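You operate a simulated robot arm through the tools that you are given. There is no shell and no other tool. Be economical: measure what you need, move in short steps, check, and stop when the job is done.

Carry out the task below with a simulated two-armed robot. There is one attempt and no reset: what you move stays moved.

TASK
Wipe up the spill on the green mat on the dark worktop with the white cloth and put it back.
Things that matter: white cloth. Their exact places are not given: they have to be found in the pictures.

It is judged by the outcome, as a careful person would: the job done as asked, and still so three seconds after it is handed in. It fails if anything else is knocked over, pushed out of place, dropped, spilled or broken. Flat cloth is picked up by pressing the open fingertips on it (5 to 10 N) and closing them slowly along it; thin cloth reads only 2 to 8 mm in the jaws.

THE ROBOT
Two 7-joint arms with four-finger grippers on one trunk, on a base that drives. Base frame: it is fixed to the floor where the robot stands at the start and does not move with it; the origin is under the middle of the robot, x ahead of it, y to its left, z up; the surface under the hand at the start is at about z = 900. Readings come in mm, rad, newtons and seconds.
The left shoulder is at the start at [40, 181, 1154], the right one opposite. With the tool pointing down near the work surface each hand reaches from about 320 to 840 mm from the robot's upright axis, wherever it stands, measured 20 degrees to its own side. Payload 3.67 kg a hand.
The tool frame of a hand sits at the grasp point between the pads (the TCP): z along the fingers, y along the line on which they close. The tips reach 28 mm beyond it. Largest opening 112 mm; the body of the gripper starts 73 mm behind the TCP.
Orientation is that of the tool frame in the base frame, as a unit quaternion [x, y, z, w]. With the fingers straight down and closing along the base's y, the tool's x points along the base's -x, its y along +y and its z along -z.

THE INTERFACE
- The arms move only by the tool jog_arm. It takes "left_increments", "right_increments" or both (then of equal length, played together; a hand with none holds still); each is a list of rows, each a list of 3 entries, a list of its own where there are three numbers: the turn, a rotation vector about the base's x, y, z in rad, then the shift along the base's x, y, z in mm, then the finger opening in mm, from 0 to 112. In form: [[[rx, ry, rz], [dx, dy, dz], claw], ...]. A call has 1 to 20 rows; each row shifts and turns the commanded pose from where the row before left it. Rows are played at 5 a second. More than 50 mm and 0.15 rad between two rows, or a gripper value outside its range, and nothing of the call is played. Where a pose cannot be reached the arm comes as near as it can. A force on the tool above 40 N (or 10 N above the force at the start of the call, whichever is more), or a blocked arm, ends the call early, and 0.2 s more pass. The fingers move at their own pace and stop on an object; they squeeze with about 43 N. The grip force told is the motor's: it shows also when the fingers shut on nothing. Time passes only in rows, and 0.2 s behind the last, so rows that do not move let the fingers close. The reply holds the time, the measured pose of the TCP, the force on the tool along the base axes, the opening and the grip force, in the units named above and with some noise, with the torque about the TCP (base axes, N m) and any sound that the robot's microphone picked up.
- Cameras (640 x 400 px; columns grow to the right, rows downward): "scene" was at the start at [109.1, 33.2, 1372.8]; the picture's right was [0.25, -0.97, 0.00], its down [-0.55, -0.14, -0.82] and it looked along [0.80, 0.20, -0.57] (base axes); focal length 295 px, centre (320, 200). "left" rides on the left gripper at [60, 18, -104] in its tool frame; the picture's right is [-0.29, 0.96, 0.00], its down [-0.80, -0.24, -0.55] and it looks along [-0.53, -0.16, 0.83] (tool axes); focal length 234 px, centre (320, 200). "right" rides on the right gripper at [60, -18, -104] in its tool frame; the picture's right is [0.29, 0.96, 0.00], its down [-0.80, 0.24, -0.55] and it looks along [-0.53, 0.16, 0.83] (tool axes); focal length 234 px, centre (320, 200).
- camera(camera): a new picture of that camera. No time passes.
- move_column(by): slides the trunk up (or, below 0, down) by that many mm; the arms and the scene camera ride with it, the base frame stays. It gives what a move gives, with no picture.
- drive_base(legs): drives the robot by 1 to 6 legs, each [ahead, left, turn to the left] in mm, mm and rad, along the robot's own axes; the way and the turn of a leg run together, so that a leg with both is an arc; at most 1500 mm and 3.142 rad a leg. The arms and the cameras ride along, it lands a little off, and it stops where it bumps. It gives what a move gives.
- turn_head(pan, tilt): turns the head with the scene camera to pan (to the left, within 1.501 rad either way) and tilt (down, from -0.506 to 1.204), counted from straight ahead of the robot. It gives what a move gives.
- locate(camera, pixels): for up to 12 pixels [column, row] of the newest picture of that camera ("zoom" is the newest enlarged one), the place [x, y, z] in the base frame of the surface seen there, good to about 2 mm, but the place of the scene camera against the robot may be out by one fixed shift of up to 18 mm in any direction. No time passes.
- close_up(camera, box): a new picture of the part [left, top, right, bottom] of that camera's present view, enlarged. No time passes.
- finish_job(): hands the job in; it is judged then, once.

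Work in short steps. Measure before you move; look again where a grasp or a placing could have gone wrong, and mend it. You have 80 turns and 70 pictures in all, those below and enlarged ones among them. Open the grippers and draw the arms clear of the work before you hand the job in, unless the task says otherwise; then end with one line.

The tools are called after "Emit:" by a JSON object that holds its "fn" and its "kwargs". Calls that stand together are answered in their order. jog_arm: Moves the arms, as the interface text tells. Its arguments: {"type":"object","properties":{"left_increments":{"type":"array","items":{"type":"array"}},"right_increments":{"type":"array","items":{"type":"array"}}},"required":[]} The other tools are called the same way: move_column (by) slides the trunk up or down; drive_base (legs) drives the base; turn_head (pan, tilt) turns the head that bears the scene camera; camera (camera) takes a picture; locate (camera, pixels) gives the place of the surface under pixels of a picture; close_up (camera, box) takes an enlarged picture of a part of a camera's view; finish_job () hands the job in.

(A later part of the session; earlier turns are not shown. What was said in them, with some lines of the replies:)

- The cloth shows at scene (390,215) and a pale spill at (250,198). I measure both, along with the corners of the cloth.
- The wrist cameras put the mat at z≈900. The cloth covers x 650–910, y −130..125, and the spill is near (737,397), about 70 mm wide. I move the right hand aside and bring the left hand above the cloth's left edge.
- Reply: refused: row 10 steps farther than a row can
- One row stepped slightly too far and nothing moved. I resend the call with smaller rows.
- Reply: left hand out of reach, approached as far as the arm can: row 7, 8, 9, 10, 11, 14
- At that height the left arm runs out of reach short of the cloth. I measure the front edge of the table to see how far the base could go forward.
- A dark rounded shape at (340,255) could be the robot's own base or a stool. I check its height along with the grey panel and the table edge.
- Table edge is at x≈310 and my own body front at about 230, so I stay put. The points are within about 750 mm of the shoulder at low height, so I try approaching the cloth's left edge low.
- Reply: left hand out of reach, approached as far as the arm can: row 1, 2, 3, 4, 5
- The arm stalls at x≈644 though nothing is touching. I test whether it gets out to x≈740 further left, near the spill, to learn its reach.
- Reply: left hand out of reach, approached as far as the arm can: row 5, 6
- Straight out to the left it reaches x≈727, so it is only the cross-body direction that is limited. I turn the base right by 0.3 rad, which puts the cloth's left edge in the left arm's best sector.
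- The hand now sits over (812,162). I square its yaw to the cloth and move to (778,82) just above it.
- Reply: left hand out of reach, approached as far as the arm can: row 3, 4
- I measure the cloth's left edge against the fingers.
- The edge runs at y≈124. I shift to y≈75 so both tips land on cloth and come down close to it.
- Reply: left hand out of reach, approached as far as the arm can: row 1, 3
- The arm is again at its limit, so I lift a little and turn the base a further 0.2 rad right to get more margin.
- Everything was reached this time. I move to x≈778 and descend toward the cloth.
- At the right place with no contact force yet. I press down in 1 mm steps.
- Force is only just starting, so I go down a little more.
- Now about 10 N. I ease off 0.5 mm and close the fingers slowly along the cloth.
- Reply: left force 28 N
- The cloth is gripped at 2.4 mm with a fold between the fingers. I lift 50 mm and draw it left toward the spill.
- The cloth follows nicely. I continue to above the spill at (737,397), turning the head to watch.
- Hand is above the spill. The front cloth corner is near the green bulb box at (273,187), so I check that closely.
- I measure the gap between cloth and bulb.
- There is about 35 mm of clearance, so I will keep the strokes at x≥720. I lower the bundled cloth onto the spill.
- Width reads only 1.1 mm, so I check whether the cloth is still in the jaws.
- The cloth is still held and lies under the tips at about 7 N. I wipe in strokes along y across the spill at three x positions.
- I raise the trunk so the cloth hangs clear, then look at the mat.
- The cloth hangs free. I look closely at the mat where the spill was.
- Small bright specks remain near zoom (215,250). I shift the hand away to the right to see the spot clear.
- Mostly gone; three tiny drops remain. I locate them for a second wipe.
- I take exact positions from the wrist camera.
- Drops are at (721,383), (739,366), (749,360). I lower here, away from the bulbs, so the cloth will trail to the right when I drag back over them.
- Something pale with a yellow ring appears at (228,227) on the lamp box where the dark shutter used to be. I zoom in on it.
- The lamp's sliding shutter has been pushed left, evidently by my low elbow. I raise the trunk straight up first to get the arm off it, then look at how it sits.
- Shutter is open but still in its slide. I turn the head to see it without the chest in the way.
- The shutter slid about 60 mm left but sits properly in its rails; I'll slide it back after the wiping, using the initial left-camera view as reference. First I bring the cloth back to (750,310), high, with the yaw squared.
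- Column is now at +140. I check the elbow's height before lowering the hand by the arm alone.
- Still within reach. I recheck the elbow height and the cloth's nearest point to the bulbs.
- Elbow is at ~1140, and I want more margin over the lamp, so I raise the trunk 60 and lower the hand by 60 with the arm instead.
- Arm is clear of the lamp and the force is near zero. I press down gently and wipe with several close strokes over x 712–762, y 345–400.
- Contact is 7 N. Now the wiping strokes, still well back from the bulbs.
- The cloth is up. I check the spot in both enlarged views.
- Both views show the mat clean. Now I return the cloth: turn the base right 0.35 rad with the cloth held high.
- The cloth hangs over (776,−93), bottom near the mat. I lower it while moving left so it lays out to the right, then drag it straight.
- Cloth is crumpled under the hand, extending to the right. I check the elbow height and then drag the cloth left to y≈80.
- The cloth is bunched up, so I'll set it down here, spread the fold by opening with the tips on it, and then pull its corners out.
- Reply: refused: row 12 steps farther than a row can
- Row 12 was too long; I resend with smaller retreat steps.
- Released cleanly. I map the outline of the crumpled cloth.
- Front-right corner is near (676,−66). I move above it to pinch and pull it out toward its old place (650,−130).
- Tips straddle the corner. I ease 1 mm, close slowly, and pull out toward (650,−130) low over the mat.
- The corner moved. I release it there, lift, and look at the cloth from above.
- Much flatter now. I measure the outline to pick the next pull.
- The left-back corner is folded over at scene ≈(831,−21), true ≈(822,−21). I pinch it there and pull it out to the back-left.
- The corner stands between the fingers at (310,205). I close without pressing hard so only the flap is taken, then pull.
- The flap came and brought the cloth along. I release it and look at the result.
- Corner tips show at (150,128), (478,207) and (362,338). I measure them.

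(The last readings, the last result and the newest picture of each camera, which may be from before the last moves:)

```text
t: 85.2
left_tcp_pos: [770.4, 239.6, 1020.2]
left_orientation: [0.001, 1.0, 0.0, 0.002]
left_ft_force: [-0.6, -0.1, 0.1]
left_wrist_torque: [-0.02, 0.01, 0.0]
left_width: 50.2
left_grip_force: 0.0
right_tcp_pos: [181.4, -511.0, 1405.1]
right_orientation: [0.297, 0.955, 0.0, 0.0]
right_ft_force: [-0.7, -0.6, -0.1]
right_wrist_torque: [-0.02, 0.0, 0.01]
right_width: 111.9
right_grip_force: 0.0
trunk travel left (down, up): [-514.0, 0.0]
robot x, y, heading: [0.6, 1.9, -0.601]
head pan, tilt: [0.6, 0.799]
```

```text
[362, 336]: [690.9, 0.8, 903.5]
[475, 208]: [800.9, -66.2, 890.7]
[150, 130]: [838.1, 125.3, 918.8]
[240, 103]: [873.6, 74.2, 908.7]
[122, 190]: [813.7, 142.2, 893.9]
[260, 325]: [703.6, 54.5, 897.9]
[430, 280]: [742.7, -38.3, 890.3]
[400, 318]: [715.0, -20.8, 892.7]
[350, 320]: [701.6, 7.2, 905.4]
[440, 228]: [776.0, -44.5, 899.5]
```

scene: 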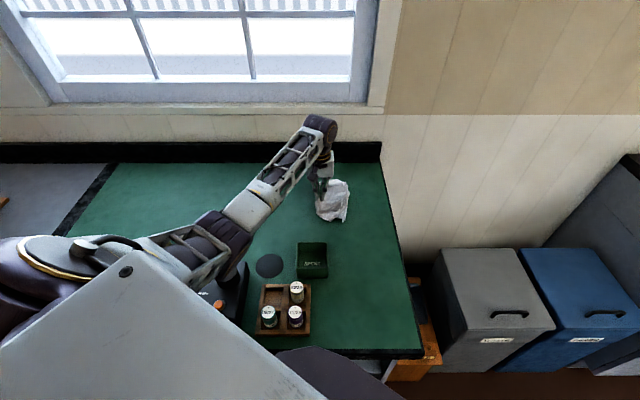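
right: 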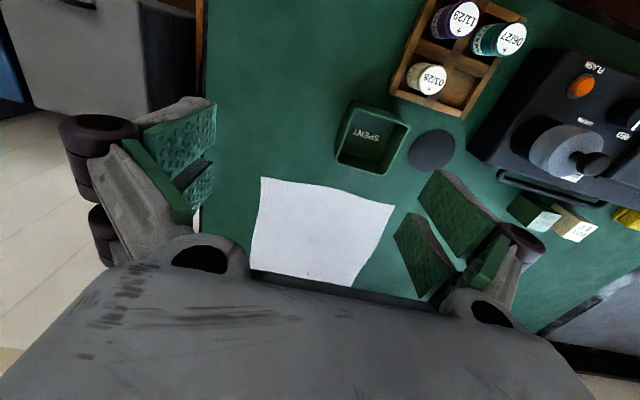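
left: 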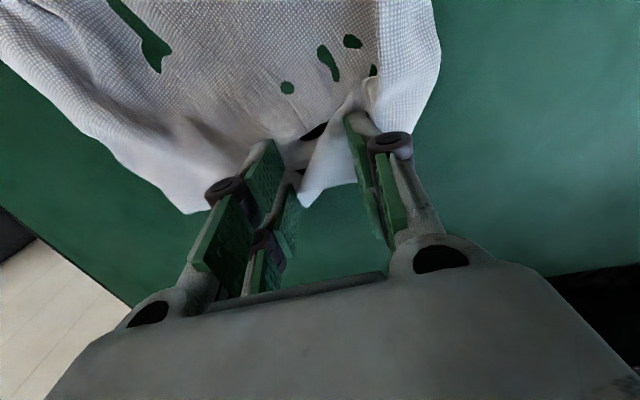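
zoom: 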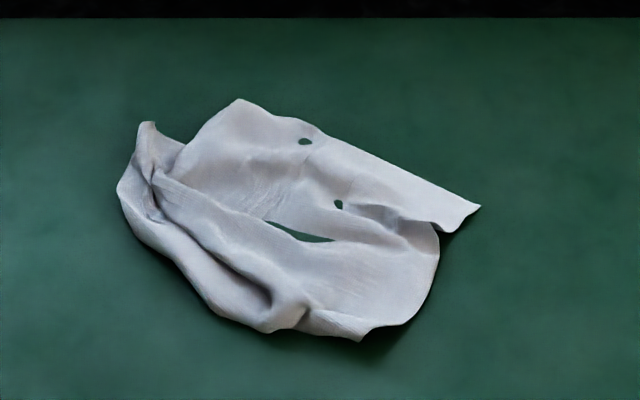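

I pinch the front corner at true ≈(690,6) and pull it to the front-right.

Emit:
{"fn": "jog_arm", "kwargs": {"left_increments": [[[0, 0, 0], [-16, -45, 0], 40], [[0, 0, 0], [-16, -45, 0], 40], [[0, 0, 0], [-16, -45, 0], 40], [[0, 0, 0], [-16, -45, 0], 40], [[0, 0, 0], [-16, -45, 0], 40], [[0, 0, 0], [0, -9, -30], 40], [[0, 0, 0], [0, 0, -35], 40], [[0, 0, 0], [0, 0, -18], 40], [[0, 0, 0], [0, 0, -7], 40], [[0, 0, 0], [0, 0, -2], 40], [[0, 0, 0], [0, 0, 0], 32], [[0, 0, 0], [0, 0, 0], 24], [[0, 0, 0], [0, 0, 0], 16], [[0, 0, 0], [0, 0, 0], 8], [[0, 0, 0], [0, 0, 0], 0], [[0, 0, 0], [0, 0, 0], 0]]}}

Emit:
{"fn": "jog_arm", "kwargs": {"left_increments": [[[0, 0, 0], [0, 0, 8], 0], [[0, 0, 0], [-5, -12, 0], 0], [[0, 0, 0], [-5, -12, 0], 0], [[0, 0, 0], [-5, -12, 0], 0], [[0, 0, 0], [-5, -12, 0], 0], [[0, 0, 0], [-5, -12, 0], 0], [[0, 0, 0], [-5, -12, 0], 0], [[0, 0, 0], [-5, -12, 0], 0], [[0, 0, 0], [-5, -12, 0], 0], [[0, 0, 0], [0, 0, -6], 0], [[0, 0, 0], [0, 0, 0], 12], [[0, 0, 0], [0, 0, 0], 24], [[0, 0, 0], [0, 0, 20], 36], [[0, 0, 0], [0, 0, 40], 50], [[0, 0, 0], [0, 20, 40], 50], [[0, 0, 0], [0, 45, 0], 50], [[0, 0, 0], [0, 45, 0], 50], [[0, 0, 0], [0, 45, 0], 50], [[0, 0, 0], [0, 45, 0], 50], [[0, 0, 0], [0, 45, 0], 50]]}}

Emit:
{"fn": "close_up", "kwargs": {"camera": "scene", "box": [256, 150, 400, 240]}}

```text
t: 88.6
left_tcp_pos: [691.5, 8.5, 929.3]
left_orientation: [0.001, 1.0, -0.001, 0.001]
left_ft_force: [-1.1, 1.9, 1.1]
left_wrist_torque: [0.0, -0.03, 0.0]
left_width: 2.9
left_grip_force: 40.1
right_tcp_pos: [183.1, -512.4, 1406.6]
right_orientation: [0.297, 0.955, 0.0, 0.0]
right_ft_force: [0.7, 0.1, -0.4]
right_wrist_torque: [0.0, 0.04, -0.04]
right_width: 112.1
right_grip_force: 0.0
trunk travel left (down, up): [-514.0, 0.0]
robot x, y, heading: [-0.7, 2.2, -0.599]
head pan, tilt: [0.6, 0.799]
```

```text
t: 92.8
left_tcp_pos: [651.8, 158.3, 1031.7]
left_orientation: [0.002, 1.0, 0.0, 0.001]
left_ft_force: [0.4, -0.1, 0.4]
left_wrist_torque: [-0.01, 0.0, 0.0]
left_width: 50.0
left_grip_force: 0.1
right_tcp_pos: [181.7, -511.8, 1405.7]
right_orientation: [0.297, 0.955, 0.001, 0.0]
right_ft_force: [0.0, -0.9, 0.4]
right_wrist_torque: [0.01, -0.02, 0.0]
right_width: 111.9
right_grip_force: 0.0
trunk travel left (down, up): [-514.0, 0.0]
robot x, y, heading: [0.5, 0.5, -0.6]
head pan, tilt: [0.6, 0.799]
```

```text
4.44 times, centred on (328, 195) of scene
```

zoom: 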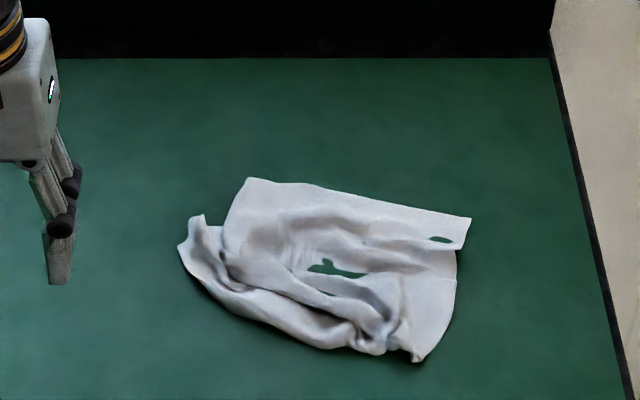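

Emit:
{"fn": "locate", "kwargs": {"camera": "zoom", "pixels": [[418, 358], [468, 220], [250, 182], [198, 218], [182, 248], [245, 312], [350, 345], [330, 265], [460, 245], [205, 262]]}}

```text
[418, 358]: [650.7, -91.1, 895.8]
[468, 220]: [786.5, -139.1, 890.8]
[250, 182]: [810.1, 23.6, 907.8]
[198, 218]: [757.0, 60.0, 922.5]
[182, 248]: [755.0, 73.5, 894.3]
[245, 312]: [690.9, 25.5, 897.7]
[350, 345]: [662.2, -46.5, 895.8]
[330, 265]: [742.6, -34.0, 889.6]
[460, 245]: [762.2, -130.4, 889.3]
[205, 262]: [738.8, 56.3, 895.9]
```

The right corners are about right. I pull the left-back corner (standing at true ≈(748,60)) out to the back-left.

Emit:
{"fn": "jog_arm", "kwargs": {"left_increments": [[[0, 0, 0], [30, -30, 0], 44], [[0, 0, 0], [30, -35, 0], 44], [[0, 0, 0], [33, -31, 0], 44], [[0, 0, 0], [0, 0, -45], 44], [[0, 0, 0], [0, 0, -35], 44], [[0, 0, 0], [0, 0, -15], 44], [[0, 0, 0], [0, 0, -6], 44], [[0, 0, 0], [0, 0, 0], 34], [[0, 0, 0], [0, 0, 0], 24], [[0, 0, 0], [0, 0, 0], 16], [[0, 0, 0], [0, 0, 0], 8], [[0, 0, 0], [0, 0, 0], 0], [[0, 0, 0], [0, 0, 0], 0], [[0, 0, 0], [0, 0, 12], 0]]}}

Emit:
{"fn": "jog_arm", "kwargs": {"left_increments": [[[0, 0, 0], [14, 10, 0], 0], [[0, 0, 0], [14, 10, 0], 0], [[0, 0, 0], [14, 10, 0], 0], [[0, 0, 0], [14, 10, 0], 0], [[0, 0, 0], [14, 10, 0], 0], [[0, 0, 0], [8, 10, 0], 0], [[0, 0, 0], [0, 0, -10], 0], [[0, 0, 0], [0, 0, 0], 12], [[0, 0, 0], [0, 0, 0], 24], [[0, 0, 0], [0, 0, 20], 36], [[0, 0, 0], [0, 0, 40], 50], [[0, 0, 0], [0, 20, 40], 50], [[0, 0, 0], [-20, 40, 0], 50], [[0, 0, 0], [-20, 40, 0], 50]]}}

Emit:
{"fn": "close_up", "kwargs": {"camera": "scene", "box": [256, 150, 400, 240]}}

```text
t: 95.8
left_tcp_pos: [744.8, 60.6, 942.1]
left_orientation: [0.001, 1.0, 0.0, 0.001]
left_ft_force: [0.5, 0.3, 0.2]
left_wrist_torque: [0.01, -0.01, -0.03]
left_width: 2.3
left_grip_force: 38.7
right_tcp_pos: [183.3, -512.9, 1405.4]
right_orientation: [0.297, 0.955, 0.0, 0.001]
right_ft_force: [-0.1, -0.7, -0.1]
right_wrist_torque: [0.0, 0.0, -0.01]
right_width: 112.1
right_grip_force: 0.0
trunk travel left (down, up): [-514.0, 0.0]
robot x, y, heading: [2.0, 0.3, -0.6]
head pan, tilt: [0.6, 0.799]
```

```text
t: 98.8
left_tcp_pos: [781.1, 220.5, 1031.1]
left_orientation: [0.0, 1.0, 0.0, 0.001]
left_ft_force: [-0.2, -0.5, 0.8]
left_wrist_torque: [0.0, -0.02, 0.02]
left_width: 50.2
left_grip_force: 0.0
right_tcp_pos: [181.7, -511.5, 1407.3]
right_orientation: [0.297, 0.955, -0.001, 0.001]
right_ft_force: [-0.5, 0.2, -0.6]
right_wrist_torque: [-0.04, -0.04, 0.0]
right_width: 112.0
right_grip_force: 0.0
trunk travel left (down, up): [-514.0, 0.0]
robot x, y, heading: [1.2, 0.2, -0.602]
head pan, tilt: [0.6, 0.799]
```

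```text
4.44 times, centred on (328, 195) of scene
```

zoom: 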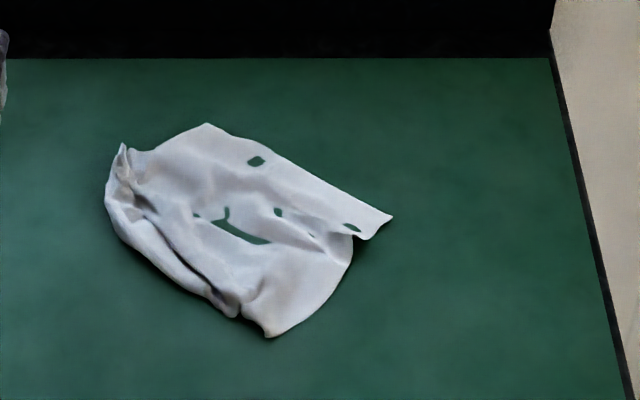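

Emit:
{"fn": "locate", "kwargs": {"camera": "zoom", "pixels": [[272, 333], [388, 217], [207, 127], [124, 150], [110, 200], [180, 280], [240, 220], [350, 260]]}}

```text
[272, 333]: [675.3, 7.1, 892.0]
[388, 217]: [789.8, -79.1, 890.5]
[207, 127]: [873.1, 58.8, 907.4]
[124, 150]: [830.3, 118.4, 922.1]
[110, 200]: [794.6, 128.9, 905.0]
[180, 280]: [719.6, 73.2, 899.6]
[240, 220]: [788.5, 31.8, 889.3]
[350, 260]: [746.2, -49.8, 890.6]
```

The cloth now lies inside its old footprint, centred about (770,28). One last pull on the right corner (true ≈(780,−79)) to stretch it right.

Emit:
{"fn": "jog_arm", "kwargs": {"left_increments": [[[0, 0, 0], [0, -45, 0], 36], [[0, 0, 0], [0, -45, 0], 36], [[0, 0, 0], [0, -45, 0], 36], [[0, 0, 0], [0, -45, 0], 36], [[0, 0, 0], [0, -45, 0], 36], [[0, 0, 0], [-4, -45, 0], 36], [[0, 0, 0], [0, -14, -40], 36], [[0, 0, 0], [0, 0, -40], 36], [[0, 0, 0], [0, 0, -18], 36], [[0, 0, 0], [0, 0, -4], 36], [[0, 0, 0], [0, 0, -2], 36], [[0, 0, 0], [0, 0, -1], 36]]}}

```text
t: 101.4
left_tcp_pos: [779.6, -65.6, 928.8]
left_orientation: [0.001, 1.0, -0.001, 0.002]
left_ft_force: [-0.1, 0.2, 11.0]
left_wrist_torque: [0.12, 0.08, 0.0]
left_width: 36.2
left_grip_force: 0.0
right_tcp_pos: [181.4, -513.3, 1406.4]
right_orientation: [0.297, 0.955, 0.001, 0.0]
right_ft_force: [0.9, -0.6, 0.8]
right_wrist_torque: [-0.02, 0.03, 0.02]
right_width: 112.2
right_grip_force: 0.1
trunk travel left (down, up): [-514.0, 0.0]
robot x, y, heading: [1.0, 0.7, -0.604]
head pan, tilt: [0.6, 0.799]
```

At 11 N on the cloth. I close slowly, pull 45 mm to the right, release and lift off.

Emit:
{"fn": "jog_arm", "kwargs": {"left_increments": [[[0, 0, 0], [0, 0, 0], 30], [[0, 0, 0], [0, 0, 0], 24], [[0, 0, 0], [0, 0, 0], 18], [[0, 0, 0], [0, 0, 0], 12], [[0, 0, 0], [0, 0, 0], 6], [[0, 0, 0], [0, 0, 0], 0], [[0, 0, 0], [0, 0, 0], 0], [[0, 0, 0], [0, 0, 8], 0], [[0, 0, 0], [2, -12, 0], 0], [[0, 0, 0], [2, -12, 0], 0], [[0, 0, 0], [2, -12, 0], 0], [[0, 0, 0], [2, -12, 0], 0], [[0, 0, 0], [0, 0, -6], 0], [[0, 0, 0], [0, 0, 0], 14], [[0, 0, 0], [0, 0, 0], 26], [[0, 0, 0], [0, 0, 10], 36], [[0, 0, 0], [0, 0, 40], 50], [[0, 0, 0], [0, 0, 45], 50], [[0, 0, 0], [0, 40, 20], 50], [[0, 0, 0], [-20, 40, 10], 50]]}}

Emit:
{"fn": "jog_arm", "kwargs": {"left_increments": [[[0, 0, 0], [-15, 45, 0], 50], [[0, 0, 0], [-15, 45, 0], 50], [[0, 0, 0], [-15, 45, 0], 50], [[0, 0, 0], [-15, 45, 0], 50], [[0, 0, 0], [-15, 45, 0], 50], [[0, 0, 0], [-15, 45, 0], 0]]}}

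Emit:
{"fn": "camera", "kwargs": {"camera": "scene"}}

```text
t: 105.6
left_tcp_pos: [765.9, -31.8, 1053.3]
left_orientation: [0.001, 1.0, -0.001, 0.001]
left_ft_force: [0.0, 0.6, 1.6]
left_wrist_torque: [-0.05, -0.08, 0.0]
left_width: 49.7
left_grip_force: 0.2
right_tcp_pos: [182.0, -509.0, 1406.9]
right_orientation: [0.296, 0.955, -0.001, 0.001]
right_ft_force: [0.1, -0.3, 0.5]
right_wrist_torque: [-0.01, 0.0, 0.03]
right_width: 112.1
right_grip_force: 0.0
trunk travel left (down, up): [-514.0, 0.0]
robot x, y, heading: [-2.1, 1.9, -0.604]
head pan, tilt: [0.6, 0.799]
```

```text
t: 107.0
left_tcp_pos: [677.2, 237.4, 1055.6]
left_orientation: [0.001, 1.0, -0.001, 0.002]
left_ft_force: [0.3, 0.1, 0.5]
left_wrist_torque: [-0.03, -0.01, 0.0]
left_width: 0.2
left_grip_force: 4.3
right_tcp_pos: [181.9, -511.9, 1405.3]
right_orientation: [0.296, 0.955, 0.0, 0.001]
right_ft_force: [0.4, 0.1, -0.2]
right_wrist_torque: [-0.01, 0.0, 0.0]
right_width: 111.9
right_grip_force: 0.0
trunk travel left (down, up): [-514.0, 0.0]
robot x, y, heading: [-4.5, -1.5, -0.603]
head pan, tilt: [0.6, 0.799]
```

```text
10 pictures are left
```

scene: 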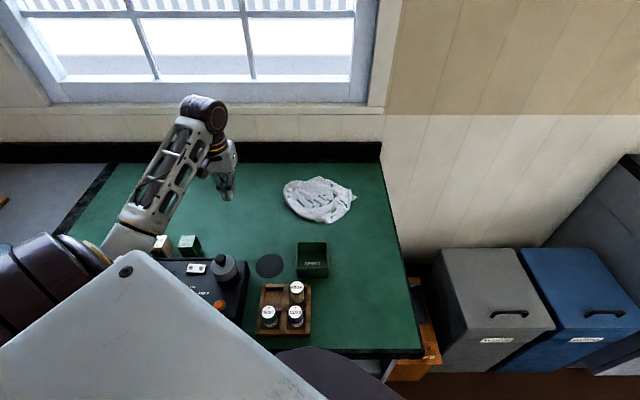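

The cloth lies in its place. Now the lamp shutter: I raise the hand, turn the base back to heading 0 and go to the starting left-camera pose to compare views.

Emit:
{"fn": "jog_arm", "kwargs": {"left_increments": [[[0, 0, 0], [0, 0, 40], 0], [[0, 0, 0], [0, 0, 45], 0]]}}

Emit:
{"fn": "drive_base", "kwargs": {"legs": [[0, 0, 0.6]]}}

Emit:
{"fn": "jog_arm", "kwargs": {"left_increments": [[[0, 0, -0.12], [20, -35, 0], 0], [[0, 0, -0.12], [20, -35, 0], 0], [[0, 0, -0.12], [20, -35, 0], 0], [[0, 0, -0.12], [20, -35, 0], 0], [[0, 0, -0.12], [20, -35, 0], 0], [[0, 0, 0], [8, -4, 0], 0], [[0, 0, 0], [0, 0, 0], 0]]}}

```text
t: 107.6
left_tcp_pos: [675.1, 238.8, 1139.5]
left_orientation: [-0.001, 1.0, 0.0, 0.0]
left_ft_force: [0.7, -0.2, 0.3]
left_wrist_torque: [0.03, 0.0, 0.0]
left_width: 0.0
left_grip_force: 36.0
right_tcp_pos: [181.6, -512.3, 1406.9]
right_orientation: [0.296, 0.955, 0.0, 0.0]
right_ft_force: [0.0, 0.9, 0.4]
right_wrist_torque: [-0.05, 0.0, 0.0]
right_width: 112.1
right_grip_force: 0.0
trunk travel left (down, up): [-514.0, 0.0]
robot x, y, heading: [2.8, 0.6, -0.599]
head pan, tilt: [0.6, 0.799]
```

```text
t: 109.8
left_tcp_pos: [424.9, 578.7, 1137.5]
left_orientation: [-0.295, 0.955, 0.0, 0.001]
left_ft_force: [0.0, 0.5, -0.2]
left_wrist_torque: [-0.02, 0.02, 0.0]
left_width: 0.2
left_grip_force: 36.0
right_tcp_pos: [439.7, -319.4, 1406.3]
right_orientation: [0.001, 1.0, 0.0, 0.0]
right_ft_force: [-0.1, 0.2, 0.3]
right_wrist_torque: [0.02, 0.04, 0.03]
right_width: 111.7
right_grip_force: 0.0
trunk travel left (down, up): [-514.0, 0.0]
robot x, y, heading: [-1.7, -0.3, 0.0]
head pan, tilt: [0.6, 0.799]
```

```text
t: 111.4
left_tcp_pos: [533.1, 399.2, 1137.7]
left_orientation: [0.001, 1.0, 0.0, 0.001]
left_ft_force: [0.6, 0.7, 0.1]
left_wrist_torque: [0.0, 0.02, 0.0]
left_width: 0.0
left_grip_force: 35.5
right_tcp_pos: [441.5, -320.1, 1406.9]
right_orientation: [0.001, 1.0, 0.0, 0.0]
right_ft_force: [-0.2, 0.0, -0.6]
right_wrist_torque: [-0.01, -0.02, 0.02]
right_width: 112.0
right_grip_force: 0.0
trunk travel left (down, up): [-514.0, 0.0]
robot x, y, heading: [-2.4, -0.2, -0.002]
head pan, tilt: [0.6, 0.799]
```

Same pose as the start; I take the left picture to compare.

Emit:
{"fn": "camera", "kwargs": {"camera": "left"}}

```text
9 pictures are left
```

left: 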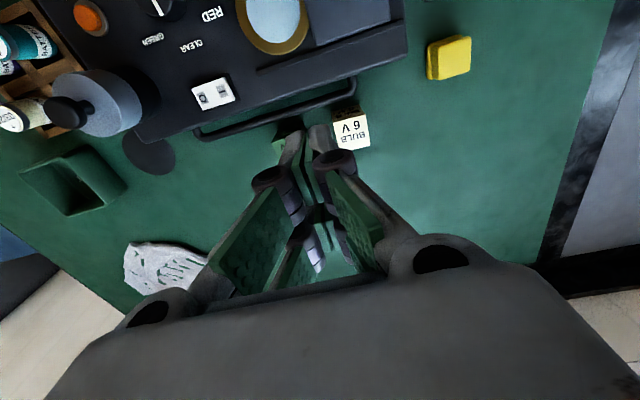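

Lamp box, bulbs and block match the start exactly; only the shutter is off. I look with the head camera for the shutter knob.

Emit:
{"fn": "locate", "kwargs": {"camera": "left", "pixels": [[312, 30], [320, 15], [240, 15], [270, 50], [272, 20], [306, 20], [400, 45], [260, 71]]}}

Emit:
{"fn": "turn_head", "kwargs": {"pan": 0.6, "tilt": 1.0}}

Emit:
{"fn": "camera", "kwargs": {"camera": "scene"}}

```text
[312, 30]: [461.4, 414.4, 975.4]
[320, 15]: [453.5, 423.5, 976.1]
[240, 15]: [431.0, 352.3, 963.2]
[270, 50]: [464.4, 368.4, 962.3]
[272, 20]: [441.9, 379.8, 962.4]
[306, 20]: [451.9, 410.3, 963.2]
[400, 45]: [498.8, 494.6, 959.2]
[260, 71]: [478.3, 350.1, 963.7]
```

```text
t: 112.2
left_tcp_pos: [532.8, 398.6, 1138.1]
left_orientation: [0.0, 1.0, 0.0, 0.0]
left_ft_force: [0.9, -0.5, 0.4]
left_wrist_torque: [-0.02, -0.03, 0.02]
left_width: 0.1
left_grip_force: 36.0
right_tcp_pos: [441.3, -319.4, 1405.1]
right_orientation: [0.001, 1.0, 0.0, 0.0]
right_ft_force: [-0.1, 0.1, 0.4]
right_wrist_torque: [0.01, 0.01, 0.01]
right_width: 111.9
right_grip_force: 0.0
trunk travel left (down, up): [-514.0, 0.0]
robot x, y, heading: [-2.1, -3.7, -0.003]
head pan, tilt: [0.6, 1.0]
```

```text
8 pictures are left
```

scene: 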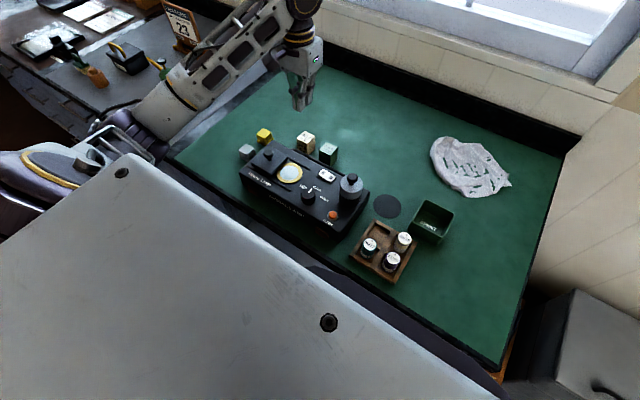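

Emit:
{"fn": "close_up", "kwargs": {"camera": "scene", "box": [224, 120, 352, 200]}}

```text
5.00 times, centred on (288, 160) of scene
```

zoom: 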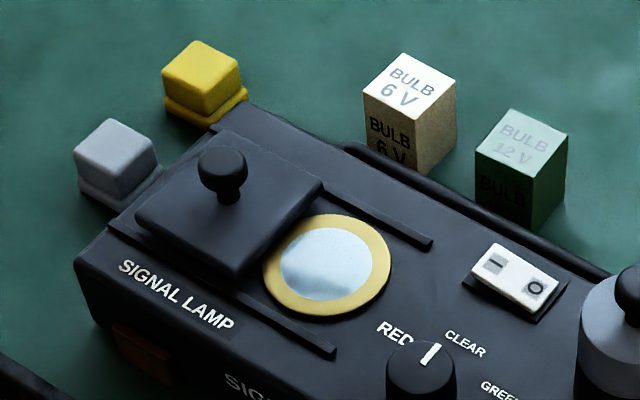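

Emit:
{"fn": "locate", "kwargs": {"camera": "zoom", "pixels": [[222, 163], [228, 197], [320, 185], [240, 270], [140, 215], [222, 138], [265, 262], [388, 260], [326, 265], [430, 243], [330, 350], [243, 168]]}}

```text
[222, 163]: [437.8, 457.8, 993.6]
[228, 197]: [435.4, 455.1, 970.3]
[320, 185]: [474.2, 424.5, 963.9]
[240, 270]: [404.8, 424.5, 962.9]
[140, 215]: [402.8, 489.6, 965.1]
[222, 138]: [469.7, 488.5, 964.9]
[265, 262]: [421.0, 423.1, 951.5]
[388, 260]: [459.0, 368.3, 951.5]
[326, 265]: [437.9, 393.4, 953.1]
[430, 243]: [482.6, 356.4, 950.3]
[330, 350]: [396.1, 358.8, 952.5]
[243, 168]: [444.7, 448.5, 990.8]
```

In the scene frame the shutter centre/knob is at y≈456 and the lens centre at 393, so it must go back 63 mm. I bring the open fingers around the knob at true ≈(436,446).

Emit:
{"fn": "jog_arm", "kwargs": {"left_increments": [[[0, 0, 0], [-33, 16, 0], 30], [[0, 0, 0], [-32, 16, 0], 50], [[0, 0, 0], [-32, 15, 0], 50], [[0, 0, 0], [0, 0, -40], 50], [[0, 0, 0], [0, 0, -40], 50], [[0, 0, 0], [0, 0, -10], 50], [[0, 0, 0], [0, 0, 0], 50]]}}

Emit:
{"fn": "close_up", "kwargs": {"camera": "scene", "box": [224, 100, 352, 180]}}

Emit:
{"fn": "camera", "kwargs": {"camera": "left"}}

```text
t: 113.8
left_tcp_pos: [435.9, 446.5, 1048.8]
left_orientation: [0.001, 1.0, 0.001, 0.001]
left_ft_force: [0.7, 0.0, 0.3]
left_wrist_torque: [-0.02, -0.02, 0.01]
left_width: 49.9
left_grip_force: 0.1
right_tcp_pos: [441.7, -319.7, 1407.0]
right_orientation: [0.0, 1.0, 0.0, 0.0]
right_ft_force: [0.3, 0.0, -0.6]
right_wrist_torque: [0.03, -0.02, -0.01]
right_width: 112.1
right_grip_force: 0.0
trunk travel left (down, up): [-514.0, 0.0]
robot x, y, heading: [1.0, 2.1, -0.002]
head pan, tilt: [0.6, 1.0]
```

```text
5.00 times, centred on (288, 140) of scene
```

zoom: 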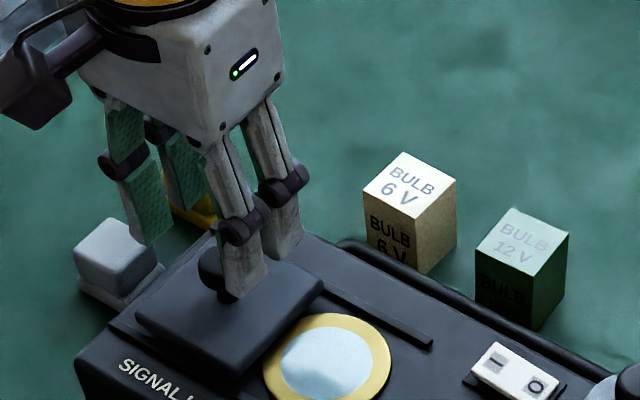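

```text
5 pictures are left
```

left: 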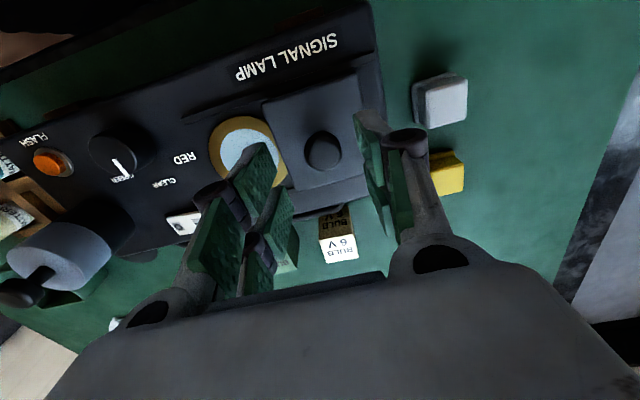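

I get the exact knob and lens positions from the wrist camera.

Emit:
{"fn": "locate", "kwargs": {"camera": "left", "pixels": [[322, 150], [322, 140], [238, 145], [213, 150], [262, 110], [272, 110], [355, 85], [245, 125]]}}

```text
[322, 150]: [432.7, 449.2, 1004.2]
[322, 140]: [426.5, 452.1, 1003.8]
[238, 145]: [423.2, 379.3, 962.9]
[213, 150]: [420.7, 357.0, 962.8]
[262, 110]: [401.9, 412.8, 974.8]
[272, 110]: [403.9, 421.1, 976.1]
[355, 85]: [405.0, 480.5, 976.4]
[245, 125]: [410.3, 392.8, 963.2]
```

Knob centre is at about (430,448). I align, go down, close on the knob gently.

Emit:
{"fn": "jog_arm", "kwargs": {"left_increments": [[[0, 0, 0], [-6, 2, 0], 50], [[0, 0, 0], [0, 0, -15], 50], [[0, 0, 0], [0, 0, -14], 50], [[0, 0, 0], [0, 0, 0], 40], [[0, 0, 0], [0, 0, 0], 32], [[0, 0, 0], [0, 0, 0], 26], [[0, 0, 0], [0, 0, 0], 22], [[0, 0, 0], [0, 0, 0], 18], [[0, 0, 0], [0, 0, 0], 15], [[0, 0, 0], [0, 0, 0], 15]]}}

```text
t: 116.0
left_tcp_pos: [430.7, 449.2, 1017.9]
left_orientation: [0.001, 1.0, -0.001, 0.001]
left_ft_force: [-0.3, 0.5, -1.7]
left_wrist_torque: [0.01, -0.02, 0.02]
left_width: 24.9
left_grip_force: 45.2
right_tcp_pos: [441.8, -319.3, 1406.0]
right_orientation: [0.001, 1.0, 0.0, 0.0]
right_ft_force: [0.6, -0.8, 0.3]
right_wrist_torque: [-0.02, -0.03, -0.02]
right_width: 112.0
right_grip_force: 0.2
trunk travel left (down, up): [-514.0, 0.0]
robot x, y, heading: [-0.1, -1.5, 0.004]
head pan, tilt: [0.6, 1.0]
```

Knob gripped, centred at y≈449. I slide it right along its rails by 62 mm.

Emit:
{"fn": "jog_arm", "kwargs": {"left_increments": [[[0, 0, 0], [0, -8, 0], 15], [[0, 0, 0], [0, -8, 0], 15], [[0, 0, 0], [0, -8, 0], 15], [[0, 0, 0], [0, -8, 0], 15], [[0, 0, 0], [0, -8, 0], 15], [[0, 0, 0], [0, -8, 0], 15], [[0, 0, 0], [0, -8, 0], 15], [[0, 0, 0], [0, -6, 0], 15], [[0, 0, 0], [0, 0, 0], 15]]}}

Emit:
{"fn": "close_up", "kwargs": {"camera": "scene", "box": [224, 110, 368, 200]}}

```text
t: 118.0
left_tcp_pos: [430.3, 387.9, 1017.1]
left_orientation: [0.0, 1.0, 0.0, 0.0]
left_ft_force: [0.5, -0.8, -11.4]
left_wrist_torque: [-0.01, -0.21, 0.09]
left_width: 24.6
left_grip_force: 44.7
right_tcp_pos: [440.7, -318.1, 1405.8]
right_orientation: [0.002, 1.0, 0.0, 0.0]
right_ft_force: [0.1, 0.2, -0.2]
right_wrist_torque: [0.03, -0.01, -0.01]
right_width: 112.1
right_grip_force: 0.1
trunk travel left (down, up): [-514.0, 0.0]
robot x, y, heading: [4.0, -0.6, 0.0]
head pan, tilt: [0.6, 1.0]
```

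```text
4.44 times, centred on (296, 155) of scene
```

zoom: 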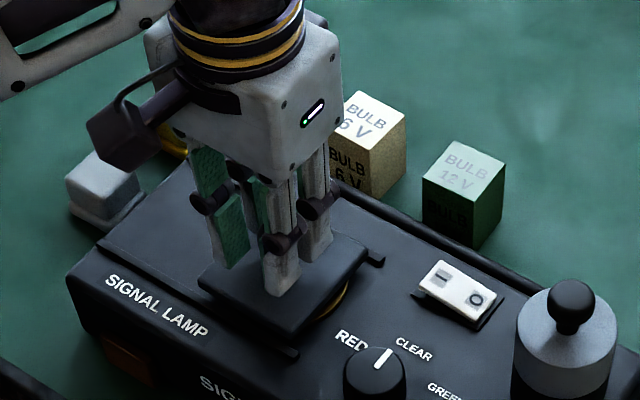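

Nearly closed; a sliver of the ring is still visible. I slide 4 mm more, release, lift and return to the starting pose to compare.

Emit:
{"fn": "jog_arm", "kwargs": {"left_increments": [[[0, 0, 0], [0, -2, 0], 15], [[0, 0, 0], [0, -2, 0], 15], [[0, 0, 0], [0, 0, 0], 15], [[0, 0, 0], [0, 0, 0], 28], [[0, 0, 0], [0, 0, 0], 40], [[0, 0, 0], [0, 0, 0], 50], [[0, 0, 0], [0, 0, 20], 50], [[0, 0, 0], [0, 0, 40], 50], [[0, 0, 0], [0, 0, 40], 50], [[0, 0, 0], [34, 5, 22], 112], [[0, 0, 0], [34, 5, 0], 112], [[0, 0, 0], [35, 5, 0], 112], [[0, 0, 0], [0, 0, 0], 112]]}}

Emit:
{"fn": "camera", "kwargs": {"camera": "left"}}

```text
t: 120.8
left_tcp_pos: [532.4, 398.4, 1140.8]
left_orientation: [0.001, 1.0, 0.001, 0.001]
left_ft_force: [0.5, 0.1, -1.0]
left_wrist_torque: [0.04, 0.0, -0.01]
left_width: 112.1
left_grip_force: 0.0
right_tcp_pos: [440.0, -320.1, 1406.2]
right_orientation: [0.002, 1.0, 0.0, 0.0]
right_ft_force: [-0.5, 0.6, -0.4]
right_wrist_torque: [0.01, -0.01, 0.05]
right_width: 112.1
right_grip_force: 0.1
trunk travel left (down, up): [-514.0, 0.0]
robot x, y, heading: [0.5, 0.2, -0.005]
head pan, tilt: [0.6, 1.0]
```

```text
3 pictures are left
```

left: 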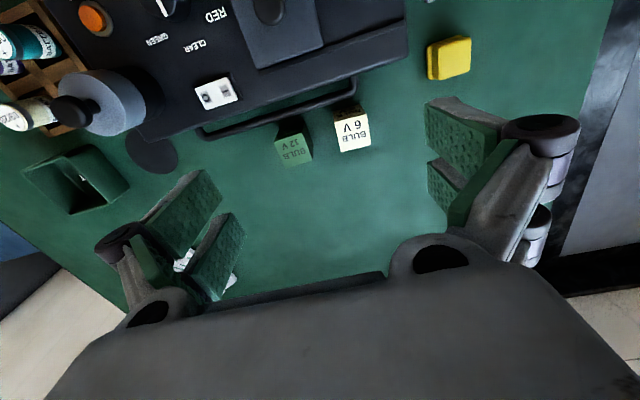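

The view matches the first picture: shutter and knob are back to within a pixel or so, and the mat is clean. One last overview before handing in.

Emit:
{"fn": "camera", "kwargs": {"camera": "scene"}}

```text
2 pictures are left
```

scene: 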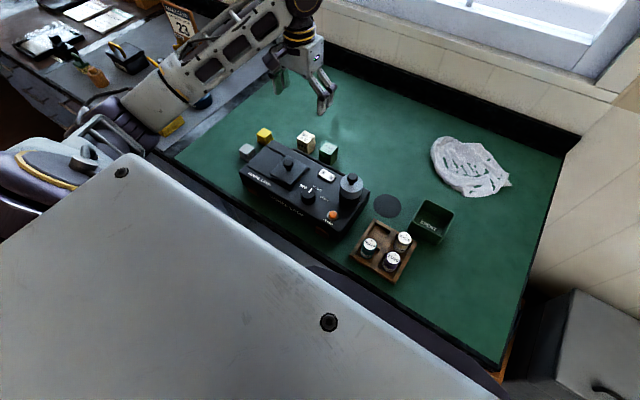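

I check the cloth's outline against its original footprint.

Emit:
{"fn": "locate", "kwargs": {"camera": "scene", "pixels": [[436, 140], [509, 180], [470, 196], [435, 165], [482, 150], [468, 168]]}}

```text
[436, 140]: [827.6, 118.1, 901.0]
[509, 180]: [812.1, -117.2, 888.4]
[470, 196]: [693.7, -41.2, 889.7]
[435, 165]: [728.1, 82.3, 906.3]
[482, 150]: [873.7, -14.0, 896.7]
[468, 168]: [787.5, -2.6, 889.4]
```

The cloth is centred at about (780,0), the same as at the start. The mat is clean, the grippers are open and the arms are clear, so I hand in.

Emit:
{"fn": "finish_job", "kwargs": {}}

```text
The job is handed in.
```

The spill is wiped up and the white cloth is back where it lay, centred to within about 10 mm but more rumpled than at the start; my elbow pushed the lamp shutter about 63 mm open during the wiping, and I slid it back to match the first picture.
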